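You operate a simulated robot arm through the tools that you are given. There is no shell and no other tool. Be economical: measure what you need, move in short steps, check, and stop when the job is done.

You are at the controls of a simulated robot arm. One attempt, no reset.

TASK
Put things in order on the worktop under the window. At the end: the brown egg from the worktop under the window stands where the red square cup stood; the red square cup stands where the blue pasta packet stood; the roll from the worktop under the window stands where the brown egg stood; the blue pasta packet is on the cream tray; whatever was shut is shut again. Leave all else as you found it, and nothing knocked over.

Only the result counts: the job must be done as asked and must still hold three seconds after the hand-in. Knocking over, shifting, dropping, spilling or breaking anything else fails it.

THE ROBOT
A 6-joint arm with a two-finger parallel gripper, fixed in place. Base frame: the origin is at the foot of the arm, x ahead of it, y to its left, z up; the work surface is at about z = 0. Readings come in mm, rad, newtons and seconds.
With the tool pointing down near the work surface it reaches from about 180 to 460 mm from the base axis. Its first joint turns from -1.222 to 1.222 rad. Payload 1.9 kg.
Tool frame: the origin (TCP) lies between the finger pads and is the grasp point; the fingertips stand 23 mm ahead of it; z points along the fingers, y is the line along which they close. Largest opening 94 mm; finger width 38, thickness 10; the body of the gripper, 54 by 96 mm, starts 39 mm behind the TCP.
Orientation is that of the tool frame in the base frame, as a unit quaternion [x, y, z, w]. With the fingers straight down and closing along the base's y, the tool's x points along the base's -x, its y along +y and its z along -z.

THE INTERFACE
- The arm moves only by the tool apply_moves. Its argument "deltas" is a list of rows, each a list of 2 entries, a list of its own where there are three numbers: the shift along the tool's x, y, z in mm, then the turn, a rotation vector about the tool's x, y, z in degrees. In form: [[[dx, dy, dz], [rx, ry, rz]], ...]. A call has 1 to 12 rows; each row shifts and turns the commanded pose from where the row before left it, along the tool's axes as they then stand. "fingers" is the closure, from 0 (fully open) to 1 (shut), set as the call begins (left out, the last holds). Each row takes 0.2 s and may step no farther than 50 mm and 0.15 rad from the row before; otherwise, or with a gripper value out of range, the whole call is refused. Where a pose cannot be reached the arm comes as near as it can. A force on the tool above 40 N (or 10 N above the force at the start of the call, whichever is more), or a blocked arm, ends the call early, and 0.2 s more pass. The fingers move at their own pace (about 108 mm/s each) and stop on an object; they squeeze with about 24 N. The grip force told is the motor's: it shows also when the fingers shut on nothing. Time passes only in rows, and 0.2 s behind the last, so rows that do not move let the fingers close. The reply holds the time, the measured pose of the TCP, the force on the tool along the base axes, the opening and the grip force, in the units named above and with some noise.
- Cameras (640 x 400 px; columns grow to the right, rows downward): "scene" is fixed at [62, 316.2, 456.1]; the picture's right is [-0.72, -0.70, 0.00], its down [-0.34, 0.35, -0.87] and it looks along [0.61, -0.62, -0.49] (base axes); focal length 270 px, centre (320, 200). "wrist" rides on the gripper at [-39, 0, -44] in the tool frame; the picture's right is [0.00, -1.00, 0.00], its down [0.97, 0.00, -0.24] and it looks along [0.24, 0.00, 0.97] (tool axes); focal length 218 px, centre (320, 200). There is no depth. A picture from a camera that has moved, and an enlarged one, comes with that camera's place and axes in the base frame and with its lens. The place of the scene camera against the robot may be out by one fixed shift of up to 25 mm in any direction.
- capture(camera): a new picture of that camera. The clock stands still meanwhile.
- enlarge(camera, box): a new picture of the part [left, top, right, bottom] of that camera's present view, enlarged. The clock stands still meanwhile.
- close_job(): hands the job in; it is judged then, once.

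Work in short steps. Places have to be worked out from the pictures, the camera data and where the tool is seen: move nearer, look again, correct. Check each grasp and each placing, and mend what went wrong. You have 120 turns and 64 pictures in all, those below and enlarged ones among them. Open the gripper and draw the arm clear of the work before you hand the job in, unless the task says otherwise; then end with one line.

The tools are called as name(argument=value, ...) on one line, values as JSON. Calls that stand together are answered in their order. apply_moves: Moves the arm, as the interface text tells. Its arguments: {"type":"object","properties":{"deltas":{"type":"array","items":{"type":"array"}},"fingers":{"type":"number"}},"required":["deltas"]} The other tools are called the same way: capture (camera) takes a picture; enlarge (camera, box) takes an enlarged picture of a part of a camera's view; close_job () hands the job in.

At the start:

```text
clock: 0.0
tcp_pos: [303.7, -123.1, 289.7]
orientation: [0.0, 1.0, 0.001, 0.001]
contact_force: [-0.1, 0.3, 0.6]
gripper_width: 94.1
grip_force: 0.1
```

scene: 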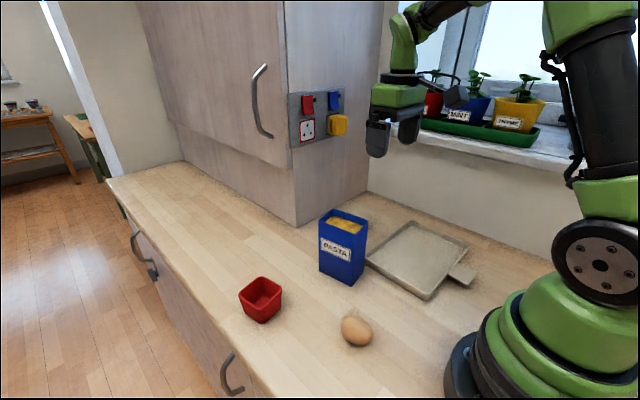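
wrist: 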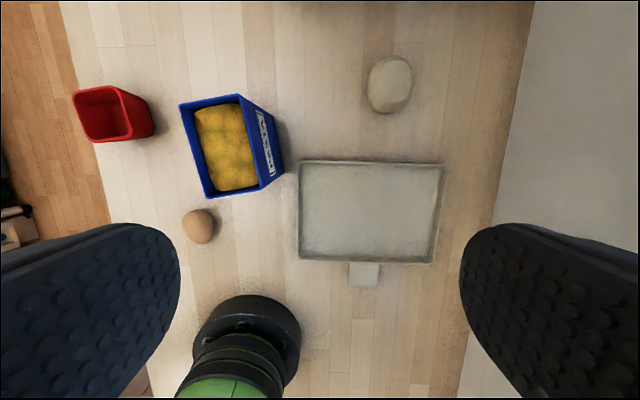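

I start with enlarged views of the worktop items to measure them before moving.

enlarge(camera="wrist", box=[60, 40, 300, 260])

enlarge(camera="scene", box=[220, 190, 480, 360])

enlarge(camera="wrist", box=[280, 30, 480, 300])

```text
1.82 times, centred on (180, 150) of wrist
camera zoom: at [344.9, -122.8, 335.3], right [0.0, -1.0, 0.0], down [-0.97, 0.0, 0.24], along [-0.24, 0.0, -0.97], focal length 397 px, centre (574, 291)
```

zoom: 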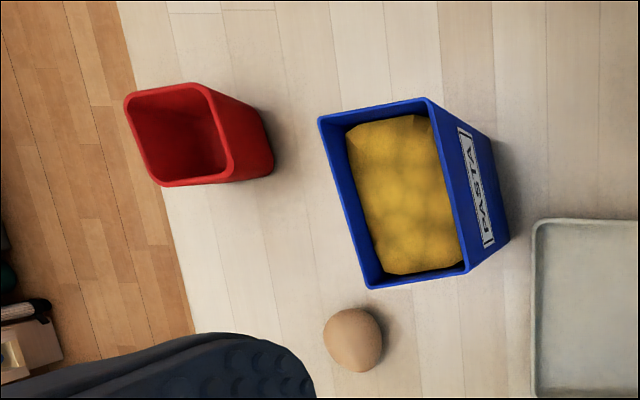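

```text
2.35 times, centred on (350, 275) of scene
camera zoom: at [62.0, 316.2, 456.1], right [-0.72, -0.7, 0.0], down [-0.34, 0.35, -0.87], along [0.61, -0.62, -0.49], focal length 635 px, centre (249, 24)
```

zoom: 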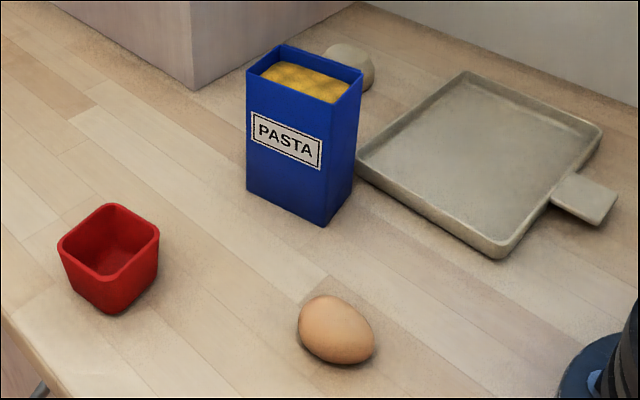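

```text
1.48 times, centred on (380, 165) of wrist
camera zoom: at [344.9, -122.8, 335.3], right [0.0, -1.0, 0.0], down [-0.97, 0.0, 0.24], along [-0.24, 0.0, -0.97], focal length 323 px, centre (231, 252)
```

zoom: 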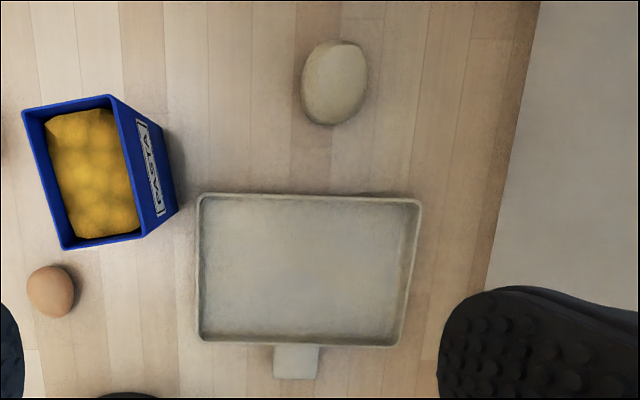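

Packet: about 54×84×130 mm, centre near (343,-34), long axis yawed about 9.5°. Tray centre is near (238,-199). I move above the packet, align the yaw and look.

apply_moves(deltas=[[[-13, 30, 10], [0, 0, 0]], [[-13, 30, 20], [0, 0, -4.75]], [[-13, 29.4, 20], [0, 0, 0]], [[0, 0, 30], [0, 0, -4.75]], [[0, 0, 0], [0, 0, 0]]], fingers=0)

capture(camera="wrist")

```text
clock: 1.2
tcp_pos: [337.4, -33.4, 209.9]
orientation: [-0.083, 0.997, 0.001, 0.001]
contact_force: [0.1, 0.0, -0.3]
gripper_width: 93.8
grip_force: 0.0
```

```text
58 pictures are left
camera wrist: at [378.6, -25.9, 255.0], right [0.17, -0.99, 0.0], down [-0.96, -0.16, 0.24], along [-0.24, -0.04, -0.97], focal length 218 px, centre (320, 200)
```

wrist: 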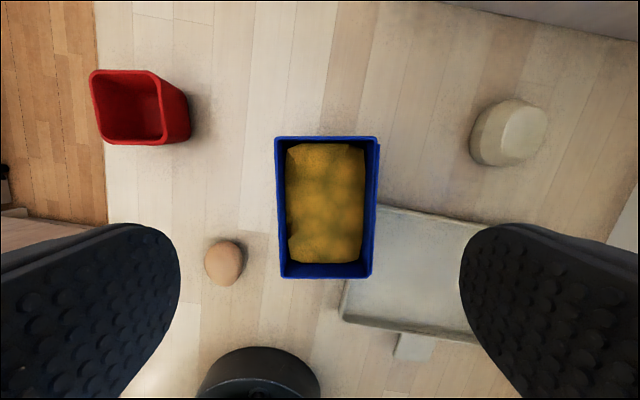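

The packet is aligned, about 4 mm toward tool -y. I correct that, go down to z≈105 and close.

apply_moves(deltas=[[[0, -4, 30], [0, 0, 0]], [[0, 0, 30], [0, 0, 0]], [[0, 0, 25], [0, 0, 0]], [[0, 0, 20], [0, 0, 0]], [[0, 0, 0], [0, 0, 0]]])

apply_moves(deltas=[[[0, 0, 0], [0, 0, 0]], [[0, 0, 0], [0, 0, 0]], [[0, 0, 0], [0, 0, 0]]], fingers=1)

```text
clock: 2.4
tcp_pos: [340.5, -35.3, 104.8]
orientation: [-0.082, 0.997, 0.001, 0.001]
contact_force: [0.2, 0.0, 0.5]
gripper_width: 94.0
grip_force: 0.0
```

```text
clock: 3.2
tcp_pos: [341.9, -35.2, 105.1]
orientation: [-0.083, 0.997, 0.001, 0.0]
contact_force: [0.5, -0.1, 0.4]
gripper_width: 54.8
grip_force: 24.0
```

Gripped at 54.8 mm. I lift 60 mm slowly.

apply_moves(deltas=[[[0, 0, -10], [0, 0, 0]], [[0, 0, -15], [0, 0, 0]], [[0, 0, -15], [0, 0, 0]], [[0, 0, -20], [0, 0, 0]], [[0, 0, 0], [0, 0, 0]]])

capture(camera="scene")

```text
clock: 4.4
tcp_pos: [341.1, -37.1, 163.7]
orientation: [-0.083, 0.997, 0.002, 0.001]
contact_force: [0.1, -0.3, -1.7]
gripper_width: 54.8
grip_force: 23.6
```

```text
57 pictures are left
```

scene: 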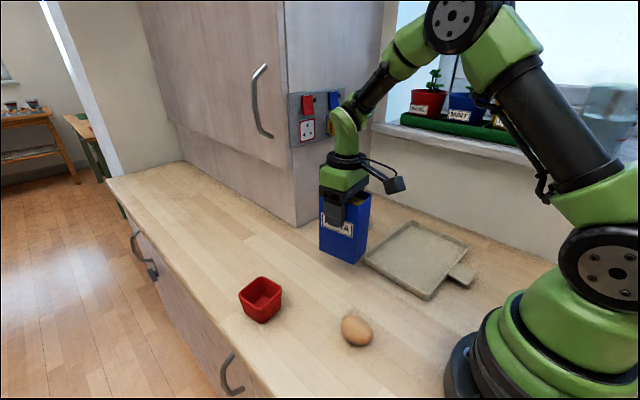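

The lift is clean. I carry the packet to above (235,-230) over the tray.

apply_moves(deltas=[[[8, -10, 0], [0, 0, 0]], [[14, -18, 0], [0, 0, 0]], [[14, -18, 0], [0, 0, 0]], [[14, -18, 0], [0, 0, 0]], [[15, -19, 0], [0, 0, 0]], [[15, -19, 0], [0, 0, 0]], [[15, -19, 0], [0, 0, 0]], [[14, -18, 0], [0, 0, 0]], [[14, -18, 0], [0, 0, 0]], [[9, -10, 0], [0, 0, 0]], [[5.5, -6.7, 0], [0, 0, 0]], [[0, 0, 0], [0, 0, 0]]])

capture(camera="wrist")

capture(camera="scene")

```text
clock: 7.0
tcp_pos: [232.2, -231.8, 162.4]
orientation: [-0.084, 0.996, 0.001, 0.001]
contact_force: [-0.6, 0.2, -2.4]
gripper_width: 54.8
grip_force: 23.9
```

```text
56 pictures are left
camera wrist: at [273.7, -223.8, 208.4], right [0.17, -0.99, 0.0], down [-0.96, -0.16, 0.24], along [-0.24, -0.04, -0.97], focal length 218 px, centre (320, 200)
```

wrist: 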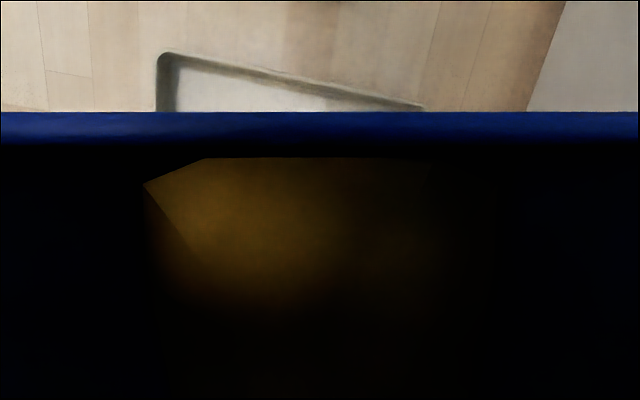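

```text
55 pictures are left
```

scene: 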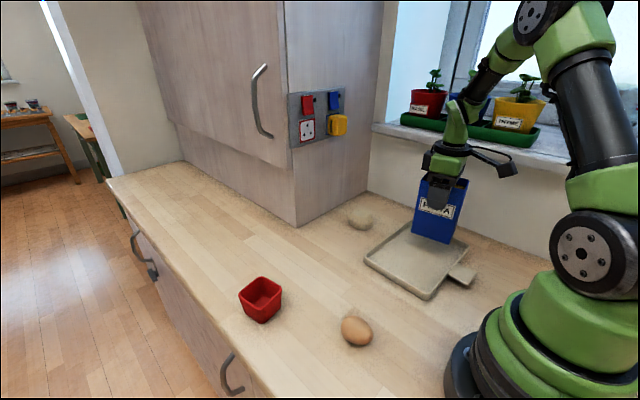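

The packet is over the tray. I lower it in gentle steps and watch the force.

apply_moves(deltas=[[[0, 0, 15], [0, 0, 0]], [[0, 0, 15], [0, 0, 0]], [[0, 0, 12], [0, 0, 0]], [[0, 0, 6], [0, 0, 0]], [[0, 0, 0], [0, 0, 0]]])

apply_moves(deltas=[[[0, 0, 2], [0, 0, 0]], [[0, 0, 1.5], [0, 0, 0]], [[0, 0, 0], [0, 0, 0]]])

```text
clock: 8.2
tcp_pos: [234.0, -231.2, 115.9]
orientation: [-0.082, 0.997, 0.001, 0.001]
contact_force: [-0.1, -0.8, -1.7]
gripper_width: 54.9
grip_force: 23.9
```

```text
clock: 9.0
tcp_pos: [233.1, -231.2, 113.3]
orientation: [-0.083, 0.997, 0.001, 0.001]
contact_force: [-0.2, 0.1, -2.3]
gripper_width: 55.0
grip_force: 23.8
```

No contact yet, so I go down in 1.5 mm steps.

apply_moves(deltas=[[[0, 0, 1.5], [0, 0, 0]], [[0, 0, 0], [0, 0, 0]]])

apply_moves(deltas=[[[0, 0, 1.5], [0, 0, 0]], [[0, 0, 0], [0, 0, 0]]])

enlarge(camera="scene", box=[350, 150, 510, 310])

```text
clock: 9.6
tcp_pos: [235.2, -230.6, 111.5]
orientation: [-0.083, 0.997, 0.001, 0.002]
contact_force: [0.8, 0.0, -2.4]
gripper_width: 54.9
grip_force: 24.0
```

```text
clock: 10.2
tcp_pos: [235.7, -230.9, 110.4]
orientation: [-0.083, 0.997, 0.001, 0.0]
contact_force: [-0.4, -0.3, -2.8]
gripper_width: 55.1
grip_force: 23.8
```

```text
2.50 times, centred on (430, 230) of scene
camera zoom: at [62.0, 316.2, 456.1], right [-0.72, -0.7, 0.0], down [-0.34, 0.35, -0.87], along [0.61, -0.62, -0.49], focal length 675 px, centre (45, 125)
```

zoom: 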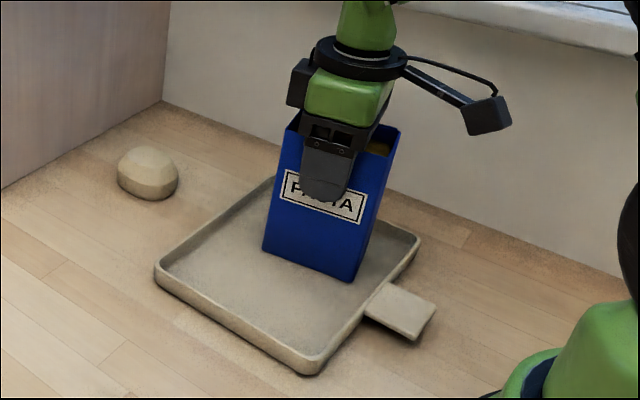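

It is almost down, so I continue with small steps.

apply_moves(deltas=[[[0, 0, 1.5], [0, 0, 0]], [[0, 0, 0], [0, 0, 0]]])

apply_moves(deltas=[[[0, 0, 1.5], [0, 0, 0]], [[0, 0, 0], [0, 0, 0]]])

```text
clock: 10.8
tcp_pos: [234.2, -230.5, 108.8]
orientation: [-0.083, 0.997, 0.0, 0.001]
contact_force: [-4.8, 6.0, 21.3]
gripper_width: 55.0
grip_force: 23.8
```

```text
clock: 11.4
tcp_pos: [235.5, -232.7, 108.1]
orientation: [-0.083, 0.997, -0.001, 0.002]
contact_force: [-1.0, 9.6, 28.1]
gripper_width: 55.1
grip_force: 23.9
```

Contact at about z=109. I ease up 1.5 mm and release.

apply_moves(deltas=[[[0, 0, -1.5], [0, 0, 0]], [[0, 0, 0], [0, 0, 0]]])

apply_moves(deltas=[[[0, 0, 0], [0, 0, 0]], [[0, 0, 0], [0, 0, 0]], [[0, 0, 0], [0, 0, 0]]], fingers=0)

apply_moves(deltas=[[[0, 0, -20], [0, 0, 0]], [[0, 0, -30], [0, 0, 0]], [[0, 0, -40], [0, 0, 0]], [[0, 0, 0], [0, 0, 0]]])

capture(camera="wrist")

```text
clock: 12.0
tcp_pos: [233.2, -231.4, 107.9]
orientation: [-0.084, 0.997, 0.0, 0.0]
contact_force: [2.2, -1.2, 3.1]
gripper_width: 54.8
grip_force: 23.5
```

```text
clock: 12.8
tcp_pos: [233.2, -231.5, 109.0]
orientation: [-0.083, 0.997, 0.001, 0.001]
contact_force: [-0.1, 0.0, -0.7]
gripper_width: 94.1
grip_force: 0.1
```

```text
clock: 13.8
tcp_pos: [234.4, -231.1, 197.8]
orientation: [-0.082, 0.997, 0.001, 0.001]
contact_force: [-0.1, -1.1, -0.6]
gripper_width: 94.0
grip_force: 0.1
```

```text
53 pictures are left
camera wrist: at [274.0, -225.4, 243.7], right [0.17, -0.99, 0.0], down [-0.96, -0.16, 0.24], along [-0.24, -0.04, -0.97], focal length 218 px, centre (320, 200)
```

wrist: 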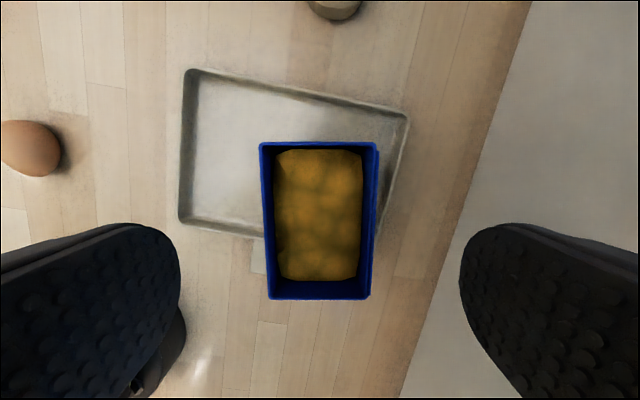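

The packet stands upright on the tray. Now I go above the red cup at roughly (380,130).

apply_moves(deltas=[[[-10, 16, 0], [0, 0, 0]], [[-18, 29, 0], [0, 0, 0]], [[-18, 30, 0], [0, 0, 0]], [[-18, 30, 0], [0, 0, 0]], [[-18, 30, 0], [0, 0, 0]], [[-18, 30, 0], [0, 0, 0]], [[-18, 30, 0], [0, 0, 0]], [[-18, 30, 0], [0, 0, 0]], [[-18, 30, 0], [0, 0, 0]], [[-18, 30, 0], [0, 0, 0]], [[-18, 29, 0], [0, 0, 0]], [[-13, 18, 0], [0, 0, 0]]])

capture(camera="wrist")

```text
clock: 16.4
tcp_pos: [379.3, 129.4, 202.9]
orientation: [-0.083, 0.997, 0.001, 0.001]
contact_force: [0.1, 0.6, -0.5]
gripper_width: 94.1
grip_force: 0.1
```

```text
52 pictures are left
camera wrist: at [419.9, 136.7, 246.9], right [0.17, -0.99, 0.0], down [-0.96, -0.16, 0.24], along [-0.24, -0.04, -0.97], focal length 218 px, centre (320, 200)
```

wrist: 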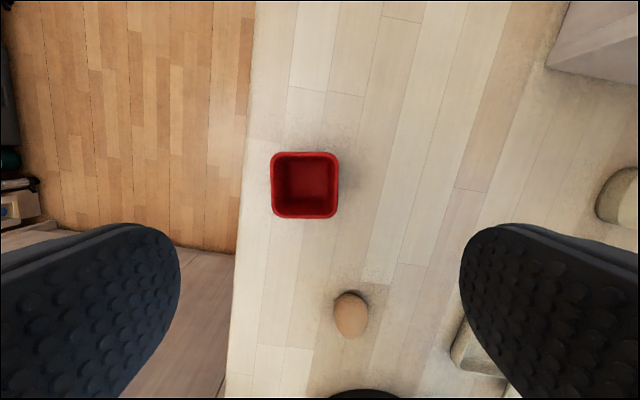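

The cup is aligned with the tool, 4 mm ahead and 14 mm to tool +y, with its rim about 62 mm wide and 48 mm high. I correct and go partway down.

apply_moves(deltas=[[[-4.4, 14, 0], [0, 0, 0]], [[0, 0, 40], [0, 0, 0]], [[0, 0, 40], [0, 0, 0]], [[0, 0, 20], [0, 0, 0]], [[0, 0, 0], [0, 0, 0]]])

capture(camera="wrist")

```text
clock: 17.6
tcp_pos: [380.3, 144.9, 99.6]
orientation: [-0.083, 0.997, 0.001, 0.001]
contact_force: [-0.1, -0.3, 0.3]
gripper_width: 93.8
grip_force: 0.0
```

```text
51 pictures are left
camera wrist: at [421.6, 150.4, 144.7], right [0.17, -0.99, 0.0], down [-0.96, -0.16, 0.24], along [-0.24, -0.04, -0.97], focal length 218 px, centre (320, 200)
```

wrist: 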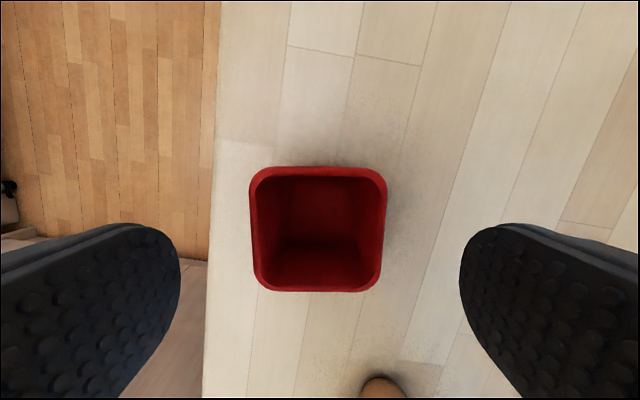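

It is centred. I go down to z≈32 and close.

apply_moves(deltas=[[[0, 0, 25], [0, 0, 0]], [[0, 0, 25], [0, 0, 0]], [[0, 0, 12], [0, 0, 0]], [[0, 0, 5], [0, 0, 0]], [[0, 0, 0], [0, 0, 0]]])

apply_moves(deltas=[[[0, 0, 0], [0, 0, 0]], [[0, 0, 0], [0, 0, 0]], [[0, 0, 0], [0, 0, 0]]], fingers=1)

apply_moves(deltas=[[[0, 0, -10], [0, 0, 0]], [[0, 0, -15], [0, 0, 0]], [[0, 0, -15], [0, 0, 0]], [[0, 0, -20], [0, 0, 0]], [[0, 0, 0], [0, 0, 0]]])

capture(camera="scene")

```text
clock: 18.8
tcp_pos: [381.7, 145.5, 33.4]
orientation: [-0.083, 0.997, 0.001, 0.002]
contact_force: [-0.4, 0.4, -0.9]
gripper_width: 94.0
grip_force: 0.1
```

```text
clock: 19.6
tcp_pos: [381.6, 145.0, 33.2]
orientation: [-0.083, 0.997, 0.0, 0.001]
contact_force: [0.4, -0.2, -0.4]
gripper_width: 60.5
grip_force: 24.5
```

```text
clock: 20.8
tcp_pos: [380.0, 143.3, 91.8]
orientation: [-0.082, 0.997, 0.001, 0.001]
contact_force: [-0.7, 0.9, 0.5]
gripper_width: 60.4
grip_force: 24.2
```

```text
50 pictures are left
```

scene: 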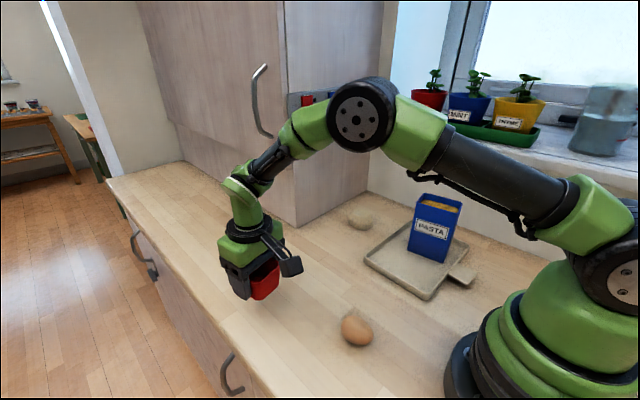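

The cup is held. I carry it to the packet's old place using the exact relative displacement, then lower 55 mm.

apply_moves(deltas=[[[5, -12.3, 0], [0, 0, 0]], [[10, -25, 0], [0, 0, 0]], [[10, -25, 0], [0, 0, 0]], [[10, -25, 0], [0, 0, 0]], [[10, -25, 0], [0, 0, 0]], [[10, -25, 0], [0, 0, 0]], [[10, -24, 0], [0, 0, 0]], [[4.9, -11, 0], [0, 0, 0]], [[0, 0, 0], [0, 0, 0]]])

apply_moves(deltas=[[[0, 0, 20], [0, 0, 0]], [[0, 0, 20], [0, 0, 0]], [[0, 0, 12], [0, 0, 0]], [[0, 0, 5], [0, 0, 0]], [[0, 0, 2.5], [0, 0, 0]], [[0, 0, 0], [0, 0, 0]]])

```text
clock: 22.8
tcp_pos: [339.7, -38.0, 91.7]
orientation: [-0.084, 0.996, 0.001, 0.001]
contact_force: [-0.7, -0.9, 0.2]
gripper_width: 60.5
grip_force: 23.9
```

```text
clock: 24.2
tcp_pos: [342.3, -37.7, 33.5]
orientation: [-0.082, 0.997, 0.001, 0.0]
contact_force: [-0.3, 0.4, -0.2]
gripper_width: 60.5
grip_force: 24.0
```

I am at the table height for the cup, so I lower the last 0.5 mm and release.

apply_moves(deltas=[[[0, 0, 0.5], [0, 0, 0]], [[0, 0, 0], [0, 0, 0]]])

apply_moves(deltas=[[[0, 0, 0], [0, 0, 0]], [[0, 0, 0], [0, 0, 0]], [[0, 0, 0], [0, 0, 0]]], fingers=0)

apply_moves(deltas=[[[0, 0, -20], [0, 0, 0]], [[0, 0, -30], [0, 0, 0]], [[0, 0, -40], [0, 0, 0]], [[0, 0, -40], [0, 0, 0]], [[0, 0, 0], [0, 0, 0]]])

capture(camera="wrist")

```text
clock: 24.8
tcp_pos: [341.6, -37.6, 32.9]
orientation: [-0.083, 0.997, 0.001, 0.001]
contact_force: [-0.4, -0.8, -0.8]
gripper_width: 60.7
grip_force: 24.0
```

```text
clock: 25.6
tcp_pos: [341.5, -38.2, 33.3]
orientation: [-0.082, 0.997, 0.001, 0.001]
contact_force: [-0.8, 0.7, 0.6]
gripper_width: 94.0
grip_force: 0.1
```

```text
clock: 26.8
tcp_pos: [343.0, -37.0, 166.6]
orientation: [-0.083, 0.997, 0.001, 0.001]
contact_force: [-0.7, -0.6, -1.2]
gripper_width: 93.9
grip_force: 0.1
```

```text
49 pictures are left
camera wrist: at [383.0, -30.6, 212.0], right [0.17, -0.99, 0.0], down [-0.96, -0.16, 0.24], along [-0.24, -0.04, -0.97], focal length 218 px, centre (320, 200)
```

wrist: 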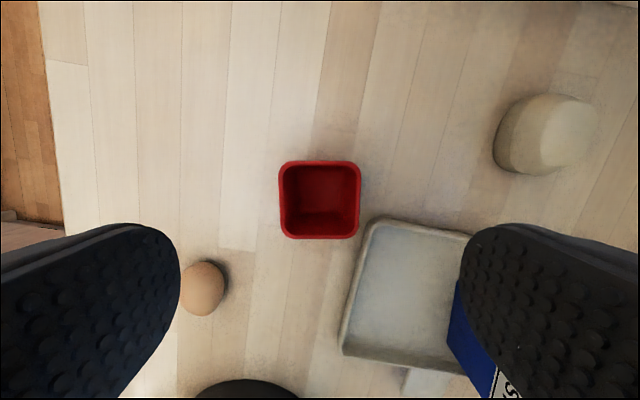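

The cup stands in the packet's old place. Next I go above the egg, about (224,63).

apply_moves(deltas=[[[17, 20, 0], [0, 0, 0]], [[17, 20, 0], [0, 0, 0]], [[17, 20, 0], [0, 0, 0]], [[17, 20, 0], [0, 0, 0]], [[17, 20, 0], [0, 0, 0]], [[14.8, 18, 0], [0, 0, 0]], [[0, 0, 20], [0, 0, 0]], [[0, 0, 20], [0, 0, 0]], [[0, 0, 0], [0, 0, 0]]])

capture(camera="wrist")

```text
clock: 28.8
tcp_pos: [225.9, 61.5, 120.3]
orientation: [-0.082, 0.997, 0.0, 0.001]
contact_force: [-0.2, 0.4, 0.4]
gripper_width: 93.8
grip_force: 0.1
```

```text
48 pictures are left
camera wrist: at [265.1, 69.6, 166.4], right [0.17, -0.99, 0.0], down [-0.96, -0.16, 0.24], along [-0.24, -0.04, -0.97], focal length 218 px, centre (320, 200)
```

wrist: 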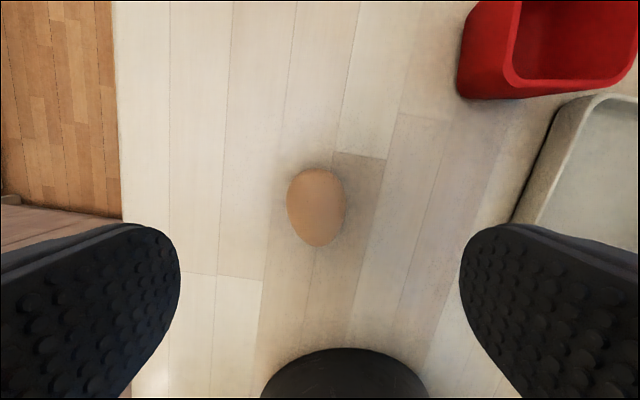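

The egg's long axis lies along tool x; it is about 41 mm wide and sits 3.6 mm behind and 2.4 mm left of the TCP. I correct, lower to about 75 and check.

apply_moves(deltas=[[[3.6, 2.4, 10], [0, 0, 0]], [[0, 0, 20], [0, 0, 0]], [[0, 0, 16], [0, 0, 0]], [[0, 0, 0], [0, 0, 0]]])

capture(camera="wrist")

```text
clock: 29.8
tcp_pos: [218.6, 65.0, 76.8]
orientation: [-0.083, 0.997, 0.001, 0.001]
contact_force: [0.1, 0.3, 0.2]
gripper_width: 94.2
grip_force: 0.0
```

```text
47 pictures are left
camera wrist: at [259.5, 71.7, 122.8], right [0.17, -0.99, 0.0], down [-0.96, -0.16, 0.24], along [-0.24, -0.04, -0.97], focal length 218 px, centre (320, 200)
```

wrist: 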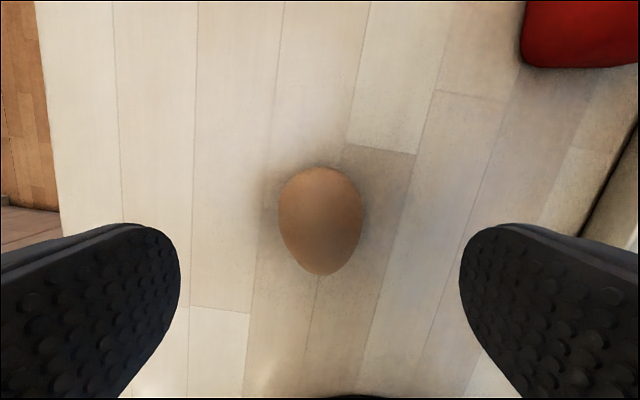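

Centred. I go down 50 mm to z≈26 and close gently to just under the egg's width.

apply_moves(deltas=[[[0, 0, 20], [0, 0, 0]], [[0, 0, 20], [0, 0, 0]], [[0, 0, 7], [0, 0, 0]], [[0, 0, 3], [0, 0, 0]], [[0, 0, 0], [0, 0, 0]]])

apply_moves(deltas=[[[0, 0, 0], [0, 0, 0]], [[0, 0, 0], [0, 0, 0]], [[0, 0, 0], [0, 0, 0]]], fingers=0.58)

```text
clock: 31.0
tcp_pos: [218.1, 63.6, 26.2]
orientation: [-0.082, 0.997, 0.002, 0.001]
contact_force: [0.7, -0.5, 0.5]
gripper_width: 93.9
grip_force: 0.1
```

```text
clock: 31.8
tcp_pos: [218.3, 64.0, 26.6]
orientation: [-0.083, 0.997, 0.001, 0.0]
contact_force: [-0.6, 0.7, -0.6]
gripper_width: 41.6
grip_force: 23.4
```

Contact at 41.6 mm with the normal squeeze. I lift.

apply_moves(deltas=[[[0, 0, -8], [0, 0, 0]], [[0, 0, -12], [0, 0, 0]], [[0, 0, -20], [0, 0, 0]], [[0, 0, -30], [0, 0, 0]], [[0, 0, 0], [0, 0, 0]]], fingers=0.62)

capture(camera="wrist")

```text
clock: 33.0
tcp_pos: [216.7, 64.9, 95.6]
orientation: [-0.083, 0.997, 0.001, 0.001]
contact_force: [-0.1, -0.4, 0.0]
gripper_width: 41.5
grip_force: 24.0
```

```text
46 pictures are left
camera wrist: at [258.0, 71.9, 141.0], right [0.17, -0.99, 0.0], down [-0.96, -0.16, 0.24], along [-0.24, -0.04, -0.97], focal length 218 px, centre (320, 200)
```

wrist: 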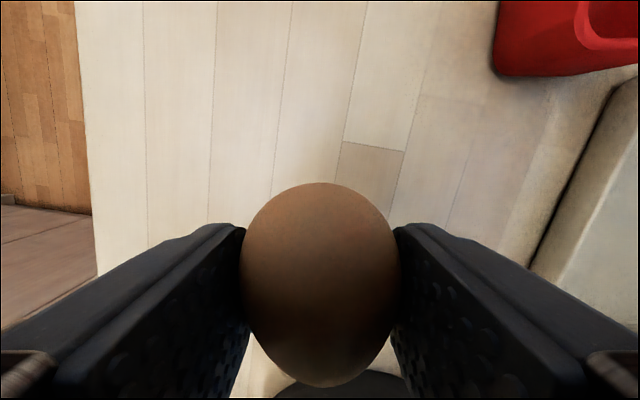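

The egg is held well. I carry it to the cup's old place and lower it to the same grasp height.

apply_moves(deltas=[[[-10, 3, 0], [0, 0, 0]], [[-20, 6, 0], [0, 0, 0]], [[-22, 6.6, 0], [0, 0, 0]], [[-22, 6.6, 0], [0, 0, 0]], [[-22, 6.6, 0], [0, 0, 0]], [[-22, 6.6, 0], [0, 0, 0]], [[-22, 6.6, 0], [0, 0, 0]], [[-20, 6, 0], [0, 0, 0]], [[-13.3, 3.9, 0], [0, 0, 0]], [[0, 0, 0], [0, 0, 0]]])

apply_moves(deltas=[[[0, 0, 20], [0, 0, 0]], [[0, 0, 25], [0, 0, 0]], [[0, 0, 15], [0, 0, 0]], [[0, 0, 6], [0, 0, 0]], [[0, 0, 3.5], [0, 0, 0]], [[0, 0, 0], [0, 0, 0]]])

```text
clock: 35.2
tcp_pos: [383.6, 145.2, 97.6]
orientation: [-0.084, 0.996, 0.002, 0.0]
contact_force: [-0.3, 0.3, -0.8]
gripper_width: 41.6
grip_force: 23.9
```

```text
clock: 36.6
tcp_pos: [382.8, 144.9, 27.2]
orientation: [-0.083, 0.997, 0.001, 0.001]
contact_force: [0.5, -0.3, -0.3]
gripper_width: 41.3
grip_force: 23.6
```

At the table height. I lower 0.5 mm and open gradually.

apply_moves(deltas=[[[0, 0, 0.5], [0, 0, 0]], [[0, 0, 0], [0, 0, 0]]])

apply_moves(deltas=[[[0, 0, 0], [0, 0, 0]], [[0, 0, 0], [0, 0, 0]]], fingers=0.54)

apply_moves(deltas=[[[0, 0, 0], [0, 0, 0]], [[0, 0, 0], [0, 0, 0]], [[0, 0, 0], [0, 0, 0]]], fingers=0.2)

capture(camera="wrist")

```text
clock: 37.2
tcp_pos: [381.2, 143.7, 26.7]
orientation: [-0.082, 0.997, 0.001, 0.001]
contact_force: [-0.2, 0.1, -1.0]
gripper_width: 41.1
grip_force: 24.2
```

```text
clock: 37.8
tcp_pos: [382.2, 144.2, 28.2]
orientation: [-0.083, 0.997, 0.001, 0.001]
contact_force: [1.2, 0.3, -0.3]
gripper_width: 43.1
grip_force: 0.1
```

```text
clock: 38.6
tcp_pos: [381.5, 144.6, 26.7]
orientation: [-0.084, 0.997, 0.001, 0.001]
contact_force: [0.1, 0.0, -0.3]
gripper_width: 75.5
grip_force: 0.1
```

```text
45 pictures are left
camera wrist: at [422.5, 152.0, 72.2], right [0.17, -0.99, 0.0], down [-0.96, -0.16, 0.24], along [-0.24, -0.04, -0.97], focal length 218 px, centre (320, 200)
```

wrist: 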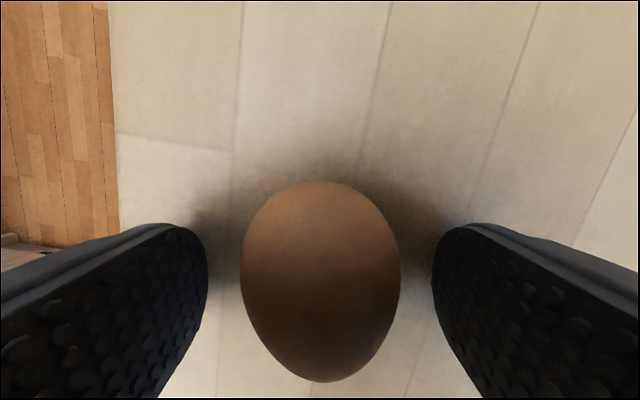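

The egg is settled. I rise straight up, then move toward the roll for a view.

apply_moves(deltas=[[[0, 0, -15], [0, 0, 0]], [[0, 0, -30], [0, 0, 0]], [[0, 0, -45], [0, 0, 0]], [[0, 0, -50], [0, 0, 0]], [[0, 0, 0], [0, 0, 0]]], fingers=0.2)

apply_moves(deltas=[[[5, -30, 0], [0, 0, 0]], [[5, -30, 0], [0, 0, 0]], [[5, -30, 0], [0, 0, 0]], [[5, -30, 0], [0, 0, 0]], [[5, -30, 0], [0, 0, 0]], [[5, -30, 0], [0, 0, 0]], [[5, -30, 0], [0, 0, 0]], [[5, -30, 0], [0, 0, 0]], [[4.6, -26, 0], [0, 0, 0]], [[0, 0, 0], [0, 0, 0]]], fingers=0)

capture(camera="wrist")

capture(camera="scene")

```text
clock: 39.8
tcp_pos: [382.1, 143.8, 166.9]
orientation: [-0.083, 0.997, 0.001, 0.001]
contact_force: [0.0, 0.0, -0.7]
gripper_width: 75.3
grip_force: 0.0
```

```text
clock: 42.0
tcp_pos: [381.6, -125.6, 164.8]
orientation: [-0.083, 0.997, 0.001, 0.0]
contact_force: [0.1, 0.7, -1.1]
gripper_width: 93.9
grip_force: 0.0
```

```text
44 pictures are left
camera wrist: at [421.8, -118.7, 210.5], right [0.17, -0.99, 0.0], down [-0.96, -0.16, 0.24], along [-0.24, -0.04, -0.97], focal length 218 px, centre (320, 200)
```

wrist: 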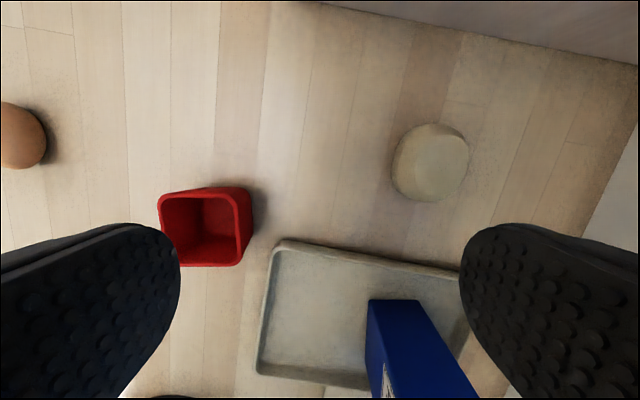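

```text
43 pictures are left
```

scene: 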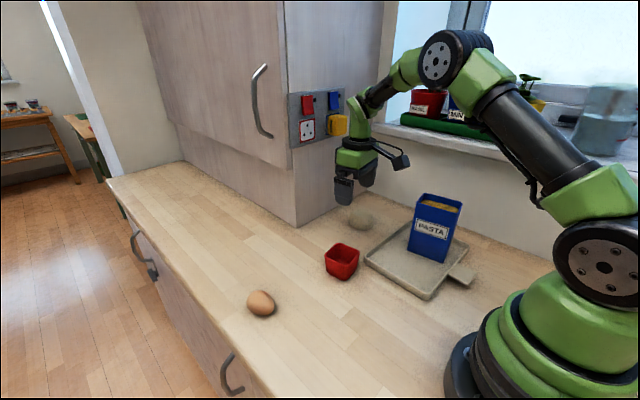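

The roll is near (424,-216), at the edge of reach. I move nearer, turn the yaw to about -27° so it faces radially, and look again.

apply_moves(deltas=[[[-3.6, -26, 0], [0, 0, 0]], [[-3.5, -26, 0], [0, 0, 0]], [[-3.5, -25.8, 0], [0, 0, 0]], [[0, 0, 0], [0, 0, 7.3]], [[0, 0, 0], [0, 0, 7.3]], [[0, 0, 0], [0, 0, 7.3]], [[0, 0, 0], [0, 0, 7.3]], [[0, 0, 0], [0, 0, 7.3]], [[0, 0, 0], [0, 0, 0]]])

capture(camera="wrist")

```text
clock: 44.0
tcp_pos: [405.1, -200.1, 167.3]
orientation: [0.235, 0.972, 0.001, 0.0]
contact_force: [0.5, -0.5, -0.7]
gripper_width: 93.8
grip_force: 0.0
```

```text
42 pictures are left
camera wrist: at [441.6, -216.9, 212.3], right [-0.45, -0.89, 0.0], down [-0.86, 0.44, 0.24], along [-0.21, 0.11, -0.97], focal length 218 px, centre (320, 200)
```

wrist: 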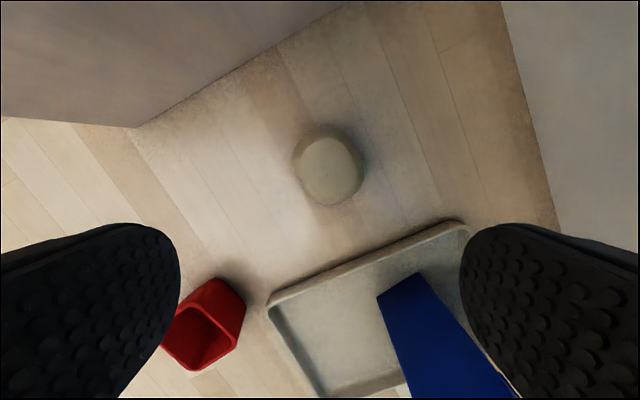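

enlarge(camera="wrist", box=[250, 100, 410, 230])

enlarge(camera="scene", box=[310, 180, 410, 260])

```text
3.08 times, centred on (330, 165) of wrist
camera zoom: at [441.6, -216.9, 212.3], right [-0.45, -0.89, 0.0], down [-0.86, 0.44, 0.24], along [-0.21, 0.11, -0.97], focal length 672 px, centre (289, 308)
```

zoom: 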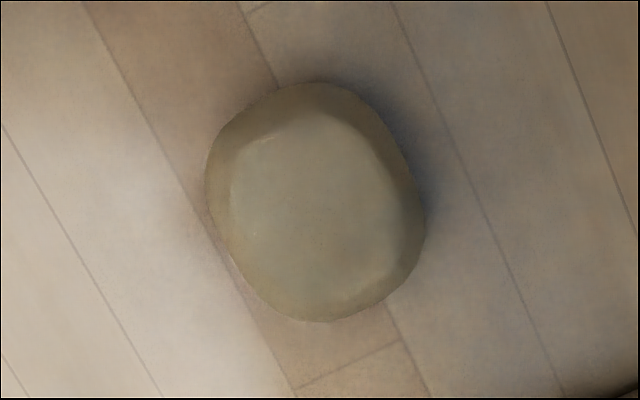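

```text
5.00 times, centred on (360, 220) of scene
camera zoom: at [62.0, 316.2, 456.1], right [-0.72, -0.7, 0.0], down [-0.34, 0.35, -0.87], along [0.61, -0.62, -0.49], focal length 1350 px, centre (120, 100)
```

zoom: 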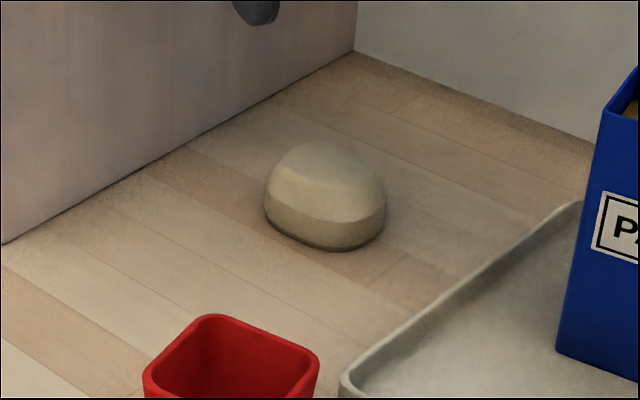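

The roll is an oval bun about 63×68 mm at (423,-215.5), with its long axis near yaw -17°. I turn to that yaw, centre over it and test the reach partway down.

apply_moves(deltas=[[[0, 0, 0], [0, 0, -5]], [[0, 0, 0], [0, 0, -5]], [[-10.7, -5.7, 0], [0, 0, 0]], [[-10, -5, 0], [0, 0, 0]], [[0, 0, 25], [0, 0, 0]], [[0, 0, 25], [0, 0, 0]], [[0, 0, 25], [0, 0, 0]], [[0, 0, 0], [0, 0, 0]]])

capture(camera="wrist")

```text
clock: 45.8
tcp_pos: [407.6, -204.0, 88.1]
orientation: [0.149, 0.989, 0.0, 0.001]
contact_force: [-0.2, -0.5, 0.5]
gripper_width: 94.0
grip_force: 0.1
out of reach, approached as far as the arm can: row 3, 4
```

```text
39 pictures are left
camera wrist: at [447.3, -214.5, 133.7], right [-0.29, -0.96, 0.0], down [-0.93, 0.28, 0.24], along [-0.23, 0.07, -0.97], focal length 218 px, centre (320, 200)
```

wrist: 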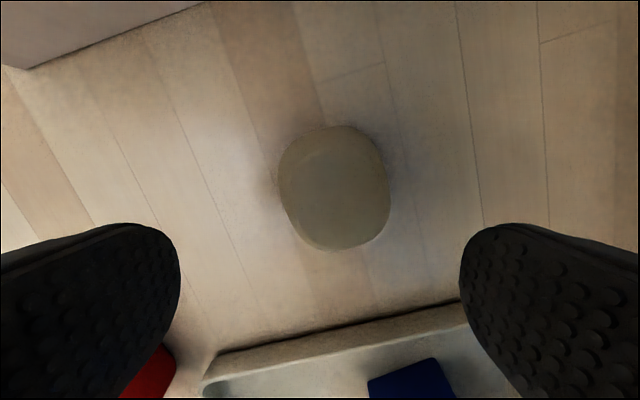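

A vertical tool tops out about 15 mm short. I tilt the fingers 8° outward about the closing axis, then move 15.5 mm forward and 7.6 mm right.

apply_moves(deltas=[[[0, 0, 0], [0, -4, 0]], [[0, 0, 0], [0, -4, 0]], [[0, 0, 0], [0, 0, 0]]])

apply_moves(deltas=[[[-7.7, -3.8, 1.1], [0, 0, 0]], [[-7.7, -3.8, 1.1], [0, 0, 0]], [[0, 0, 0], [0, 0, 0]]])

capture(camera="wrist")

```text
clock: 46.6
tcp_pos: [409.4, -203.4, 89.6]
orientation: [0.148, 0.986, -0.009, 0.07]
contact_force: [1.0, 0.3, 1.2]
gripper_width: 93.8
grip_force: 0.1
```

```text
clock: 47.4
tcp_pos: [421.5, -215.9, 90.9]
orientation: [0.148, 0.987, -0.01, 0.069]
contact_force: [0.4, -1.0, 0.5]
gripper_width: 93.8
grip_force: 0.0
```

```text
38 pictures are left
camera wrist: at [455.1, -225.2, 140.7], right [-0.29, -0.96, 0.0], down [-0.95, 0.29, 0.1], along [-0.1, 0.03, -0.99], focal length 218 px, centre (320, 200)
```

wrist: 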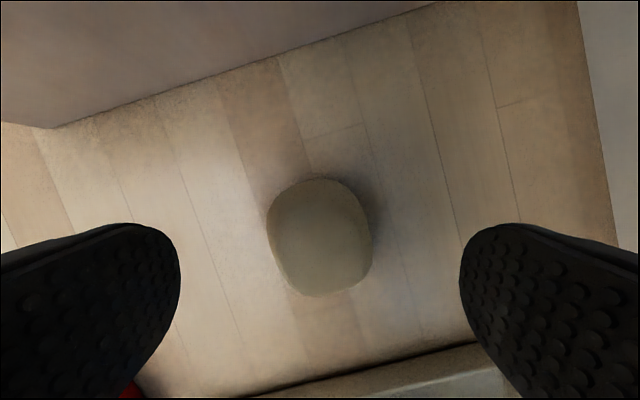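

Centred over the roll. I go straight down 60 mm, compensating for the tilt, with a check on the way.

apply_moves(deltas=[[[2.8, 0, 19.8], [0, 0, 0]], [[2.8, 0, 19.8], [0, 0, 0]], [[0, 0, 0], [0, 0, 0]]])

capture(camera="wrist")

enlarge(camera="scene", box=[280, 120, 460, 280])

```text
clock: 48.2
tcp_pos: [421.8, -216.1, 49.9]
orientation: [0.147, 0.987, -0.009, 0.071]
contact_force: [0.8, -0.1, -0.3]
gripper_width: 94.0
grip_force: 0.1
```

```text
37 pictures are left
camera wrist: at [455.5, -224.1, 100.1], right [-0.29, -0.96, 0.0], down [-0.95, 0.29, 0.1], along [-0.1, 0.03, -0.99], focal length 218 px, centre (320, 200)
```

wrist: 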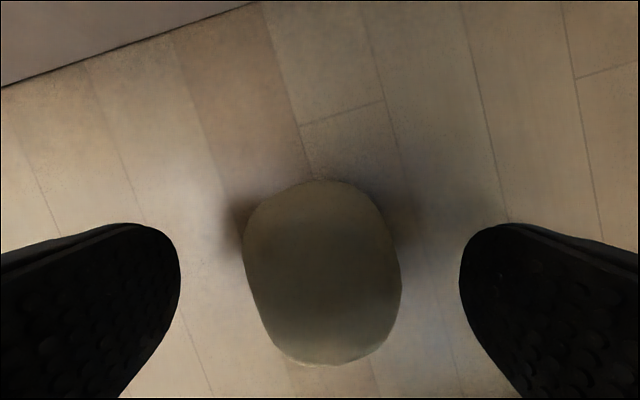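

```text
2.50 times, centred on (370, 200) of scene
camera zoom: at [62.0, 316.2, 456.1], right [-0.72, -0.7, 0.0], down [-0.34, 0.35, -0.87], along [0.61, -0.62, -0.49], focal length 675 px, centre (195, 200)
```

zoom: 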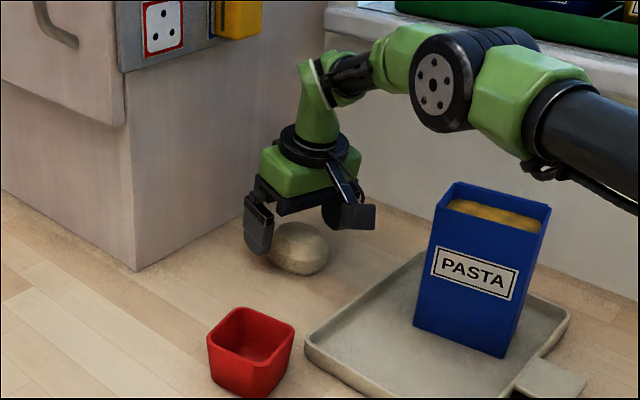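

Roll is centred with its long axis leaning about 8° more. I turn by that, descend the last 20 mm and close.

apply_moves(deltas=[[[0, 0, 0], [0, 0, -8]], [[1.4, 0, 10], [0, 0, 0]], [[1.4, 0, 9.8], [0, 0, 0]], [[0, 0, 0], [0, 0, 0]]])

apply_moves(deltas=[[[0, 0, 0], [0, 0, 0]], [[0, 0, 0], [0, 0, 0]], [[0, 0, 0], [0, 0, 0]]], fingers=1)

capture(camera="wrist")

```text
clock: 49.2
tcp_pos: [422.3, -217.3, 31.1]
orientation: [0.078, 0.994, -0.014, 0.069]
contact_force: [-0.5, 0.2, 1.0]
gripper_width: 93.9
grip_force: 0.0
```

```text
clock: 50.0
tcp_pos: [423.3, -217.7, 31.0]
orientation: [0.078, 0.995, -0.014, 0.068]
contact_force: [0.5, 0.5, 0.2]
gripper_width: 58.1
grip_force: 24.0
```

```text
35 pictures are left
camera wrist: at [457.6, -220.4, 81.1], right [-0.16, -0.99, 0.02], down [-0.98, 0.16, 0.1], along [-0.1, 0.0, -0.99], focal length 218 px, centre (320, 200)
```

wrist: 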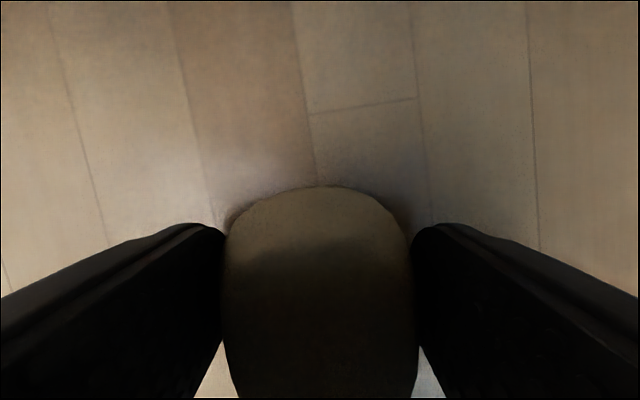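

Gripped at 58 mm. I lift vertically 80 mm in the tilted frame and check.

apply_moves(deltas=[[[-1.4, -0.2, -9.9], [0, 0, 0]], [[-2.1, -0.3, -14.8], [0, 0, 0]], [[-2.1, -0.3, -14.8], [0, 0, 0]], [[-2.7, -0.3, -19.8], [0, 0, 0]], [[-2.8, -0.3, -19.7], [0, 0, 0]], [[0, 0, 0], [0, 0, 0]]])

enlarge(camera="scene", box=[280, 100, 480, 300])

```text
clock: 51.4
tcp_pos: [424.5, -215.7, 111.3]
orientation: [0.078, 0.995, -0.014, 0.069]
contact_force: [-0.4, 0.4, -0.1]
gripper_width: 58.1
grip_force: 23.6
```

```text
2.00 times, centred on (380, 200) of scene
camera zoom: at [62.0, 316.2, 456.1], right [-0.72, -0.7, 0.0], down [-0.34, 0.35, -0.87], along [0.61, -0.62, -0.49], focal length 540 px, centre (200, 200)
```

zoom: 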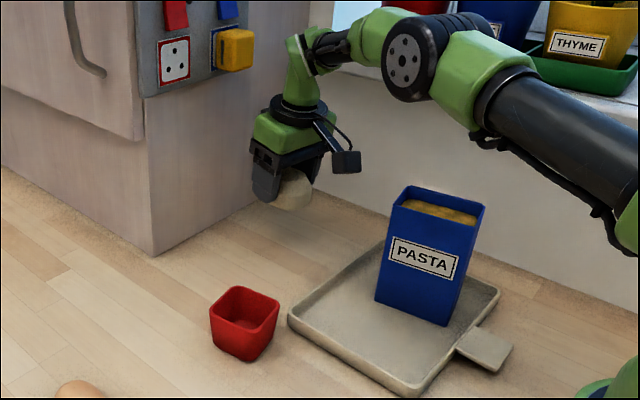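

The roll is held and clear. I carry it to above the egg's old place, about (221,65).

apply_moves(deltas=[[[9, 9.3, -1.4], [0, 0, 0]], [[16, 16.5, -2.5], [0, 0, 0]], [[17, 17.5, -2.7], [0, 0, 0]], [[17, 17.5, -2.7], [0, 0, 0]], [[17, 17.5, -2.7], [0, 0, 0]], [[17, 17.5, -2.7], [0, 0, 0]], [[17, 17.5, -2.7], [0, 0, 0]], [[17, 17.5, -2.7], [0, 0, 0]], [[17, 17.5, -2.7], [0, 0, 0]], [[0, 0, 0], [0, 0, 0]]])

apply_moves(deltas=[[[17, 17.5, -2.7], [0, 0, 0]], [[17, 17.5, -2.7], [0, 0, 0]], [[17, 17.5, -2.7], [0, 0, 0]], [[17, 17.5, -2.7], [0, 0, 0]], [[16, 16.5, -2.5], [0, 0, 0]], [[11.9, 12.2, -2], [0, 0, 0]], [[0, 0, 0], [0, 0, 0]]])

capture(camera="scene")

capture(camera="wrist")

```text
clock: 53.6
tcp_pos: [303.0, -45.3, 110.8]
orientation: [0.078, 0.994, -0.014, 0.069]
contact_force: [-0.5, -0.2, -0.1]
gripper_width: 57.3
grip_force: 23.9
```

```text
clock: 55.2
tcp_pos: [222.7, 65.3, 110.3]
orientation: [0.078, 0.995, -0.014, 0.068]
contact_force: [0.1, -1.0, -0.4]
gripper_width: 57.8
grip_force: 23.1
```

```text
33 pictures are left
```

scene: 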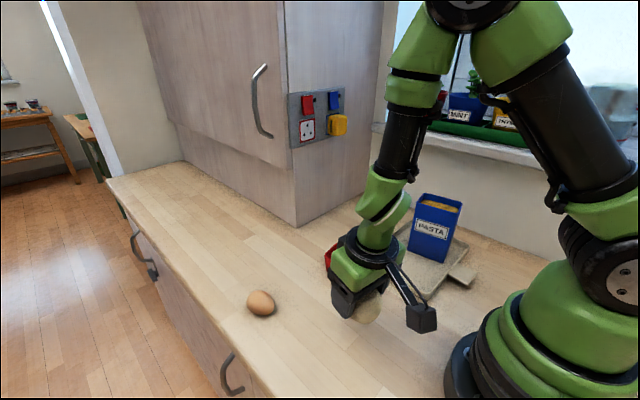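

```text
32 pictures are left
camera wrist: at [255.9, 62.7, 161.0], right [-0.16, -0.99, 0.02], down [-0.98, 0.16, 0.1], along [-0.1, 0.0, -0.99], focal length 218 px, centre (320, 200)
```

wrist: 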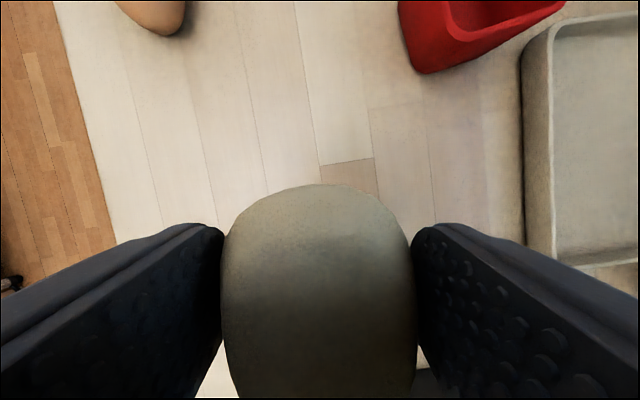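

I lower vertically back to the grasp height.

apply_moves(deltas=[[[2.8, 0.3, 19.8], [0, 0, 0]], [[2.8, 0.3, 19.8], [0, 0, 0]], [[2.8, 0.3, 19.8], [0, 0, 0]], [[1.7, 0.2, 11.8], [0, 0, 0]], [[0.7, 0.1, 5], [0, 0, 0]], [[0.3, 0, 2], [0, 0, 0]], [[0, 0, 0], [0, 0, 0]]])

capture(camera="scene")

```text
clock: 56.8
tcp_pos: [240.2, 69.8, 58.7]
orientation: [0.078, 0.994, -0.017, 0.068]
contact_force: [0.1, -0.5, -0.5]
gripper_width: 57.4
grip_force: 24.1
out of reach, approached as far as the arm can: row 1, 2, 3, 4, 5
```

```text
31 pictures are left
```

scene: 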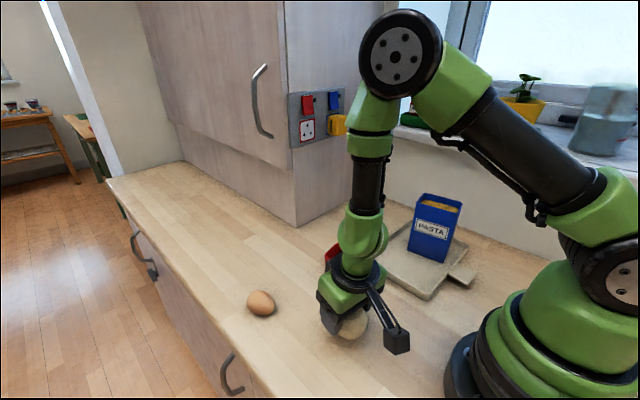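

With this tilt the wrist hits a limit close in. I will set the roll down level on a free spot farther out, about (290,80), re-grip it with a vertical tool and then place it.

apply_moves(deltas=[[[-16, 6, 1.8], [0, 0, 0]], [[-16, 6, 1.8], [0, 0, 0]], [[-15.4, 5.7, 1.8], [0, 0, 0]], [[0, 0, 0], [0, 0, 0]]])

apply_moves(deltas=[[[1.4, 0.2, 9.9], [0, 0, 0]], [[1.4, 0.2, 9.9], [0, 0, 0]], [[0, 0, 0], [0, 0, 0]]])

```text
clock: 57.8
tcp_pos: [279.1, 75.8, 59.2]
orientation: [0.079, 0.994, -0.017, 0.07]
contact_force: [0.2, 0.4, 0.3]
gripper_width: 57.4
grip_force: 24.2
out of reach, approached as far as the arm can: row 2, 3
```

```text
clock: 58.6
tcp_pos: [279.5, 74.0, 36.8]
orientation: [0.077, 0.995, -0.014, 0.068]
contact_force: [-0.6, -0.6, -0.7]
gripper_width: 57.4
grip_force: 23.3
```

I am near (279,74) at z≈38 with the roll bottom a few mm above the top. I lower in small steps.

apply_moves(deltas=[[[0.4, 0, 3], [0, 0, 0]], [[0, 0, 0], [0, 0, 0]]])

apply_moves(deltas=[[[0.2, 0, 1.5], [0, 0, 0]], [[0, 0, 0], [0, 0, 0]]])

enlarge(camera="scene", box=[240, 230, 440, 370])

```text
clock: 59.2
tcp_pos: [279.8, 75.5, 36.1]
orientation: [0.078, 0.995, -0.015, 0.068]
contact_force: [0.4, -1.6, -0.2]
gripper_width: 57.1
grip_force: 23.9
```

```text
clock: 59.8
tcp_pos: [279.3, 75.3, 32.6]
orientation: [0.077, 0.995, -0.014, 0.069]
contact_force: [0.2, -0.5, -0.2]
gripper_width: 57.2
grip_force: 24.1
```

```text
2.86 times, centred on (340, 300) of scene
camera zoom: at [62.0, 316.2, 456.1], right [-0.72, -0.7, 0.0], down [-0.34, 0.35, -0.87], along [0.61, -0.62, -0.49], focal length 771 px, centre (263, -86)
```

zoom: 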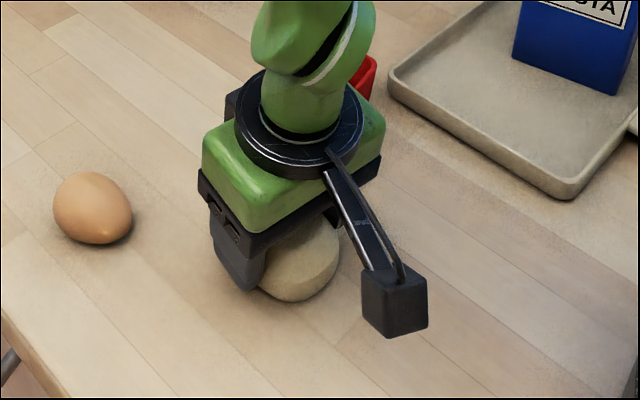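

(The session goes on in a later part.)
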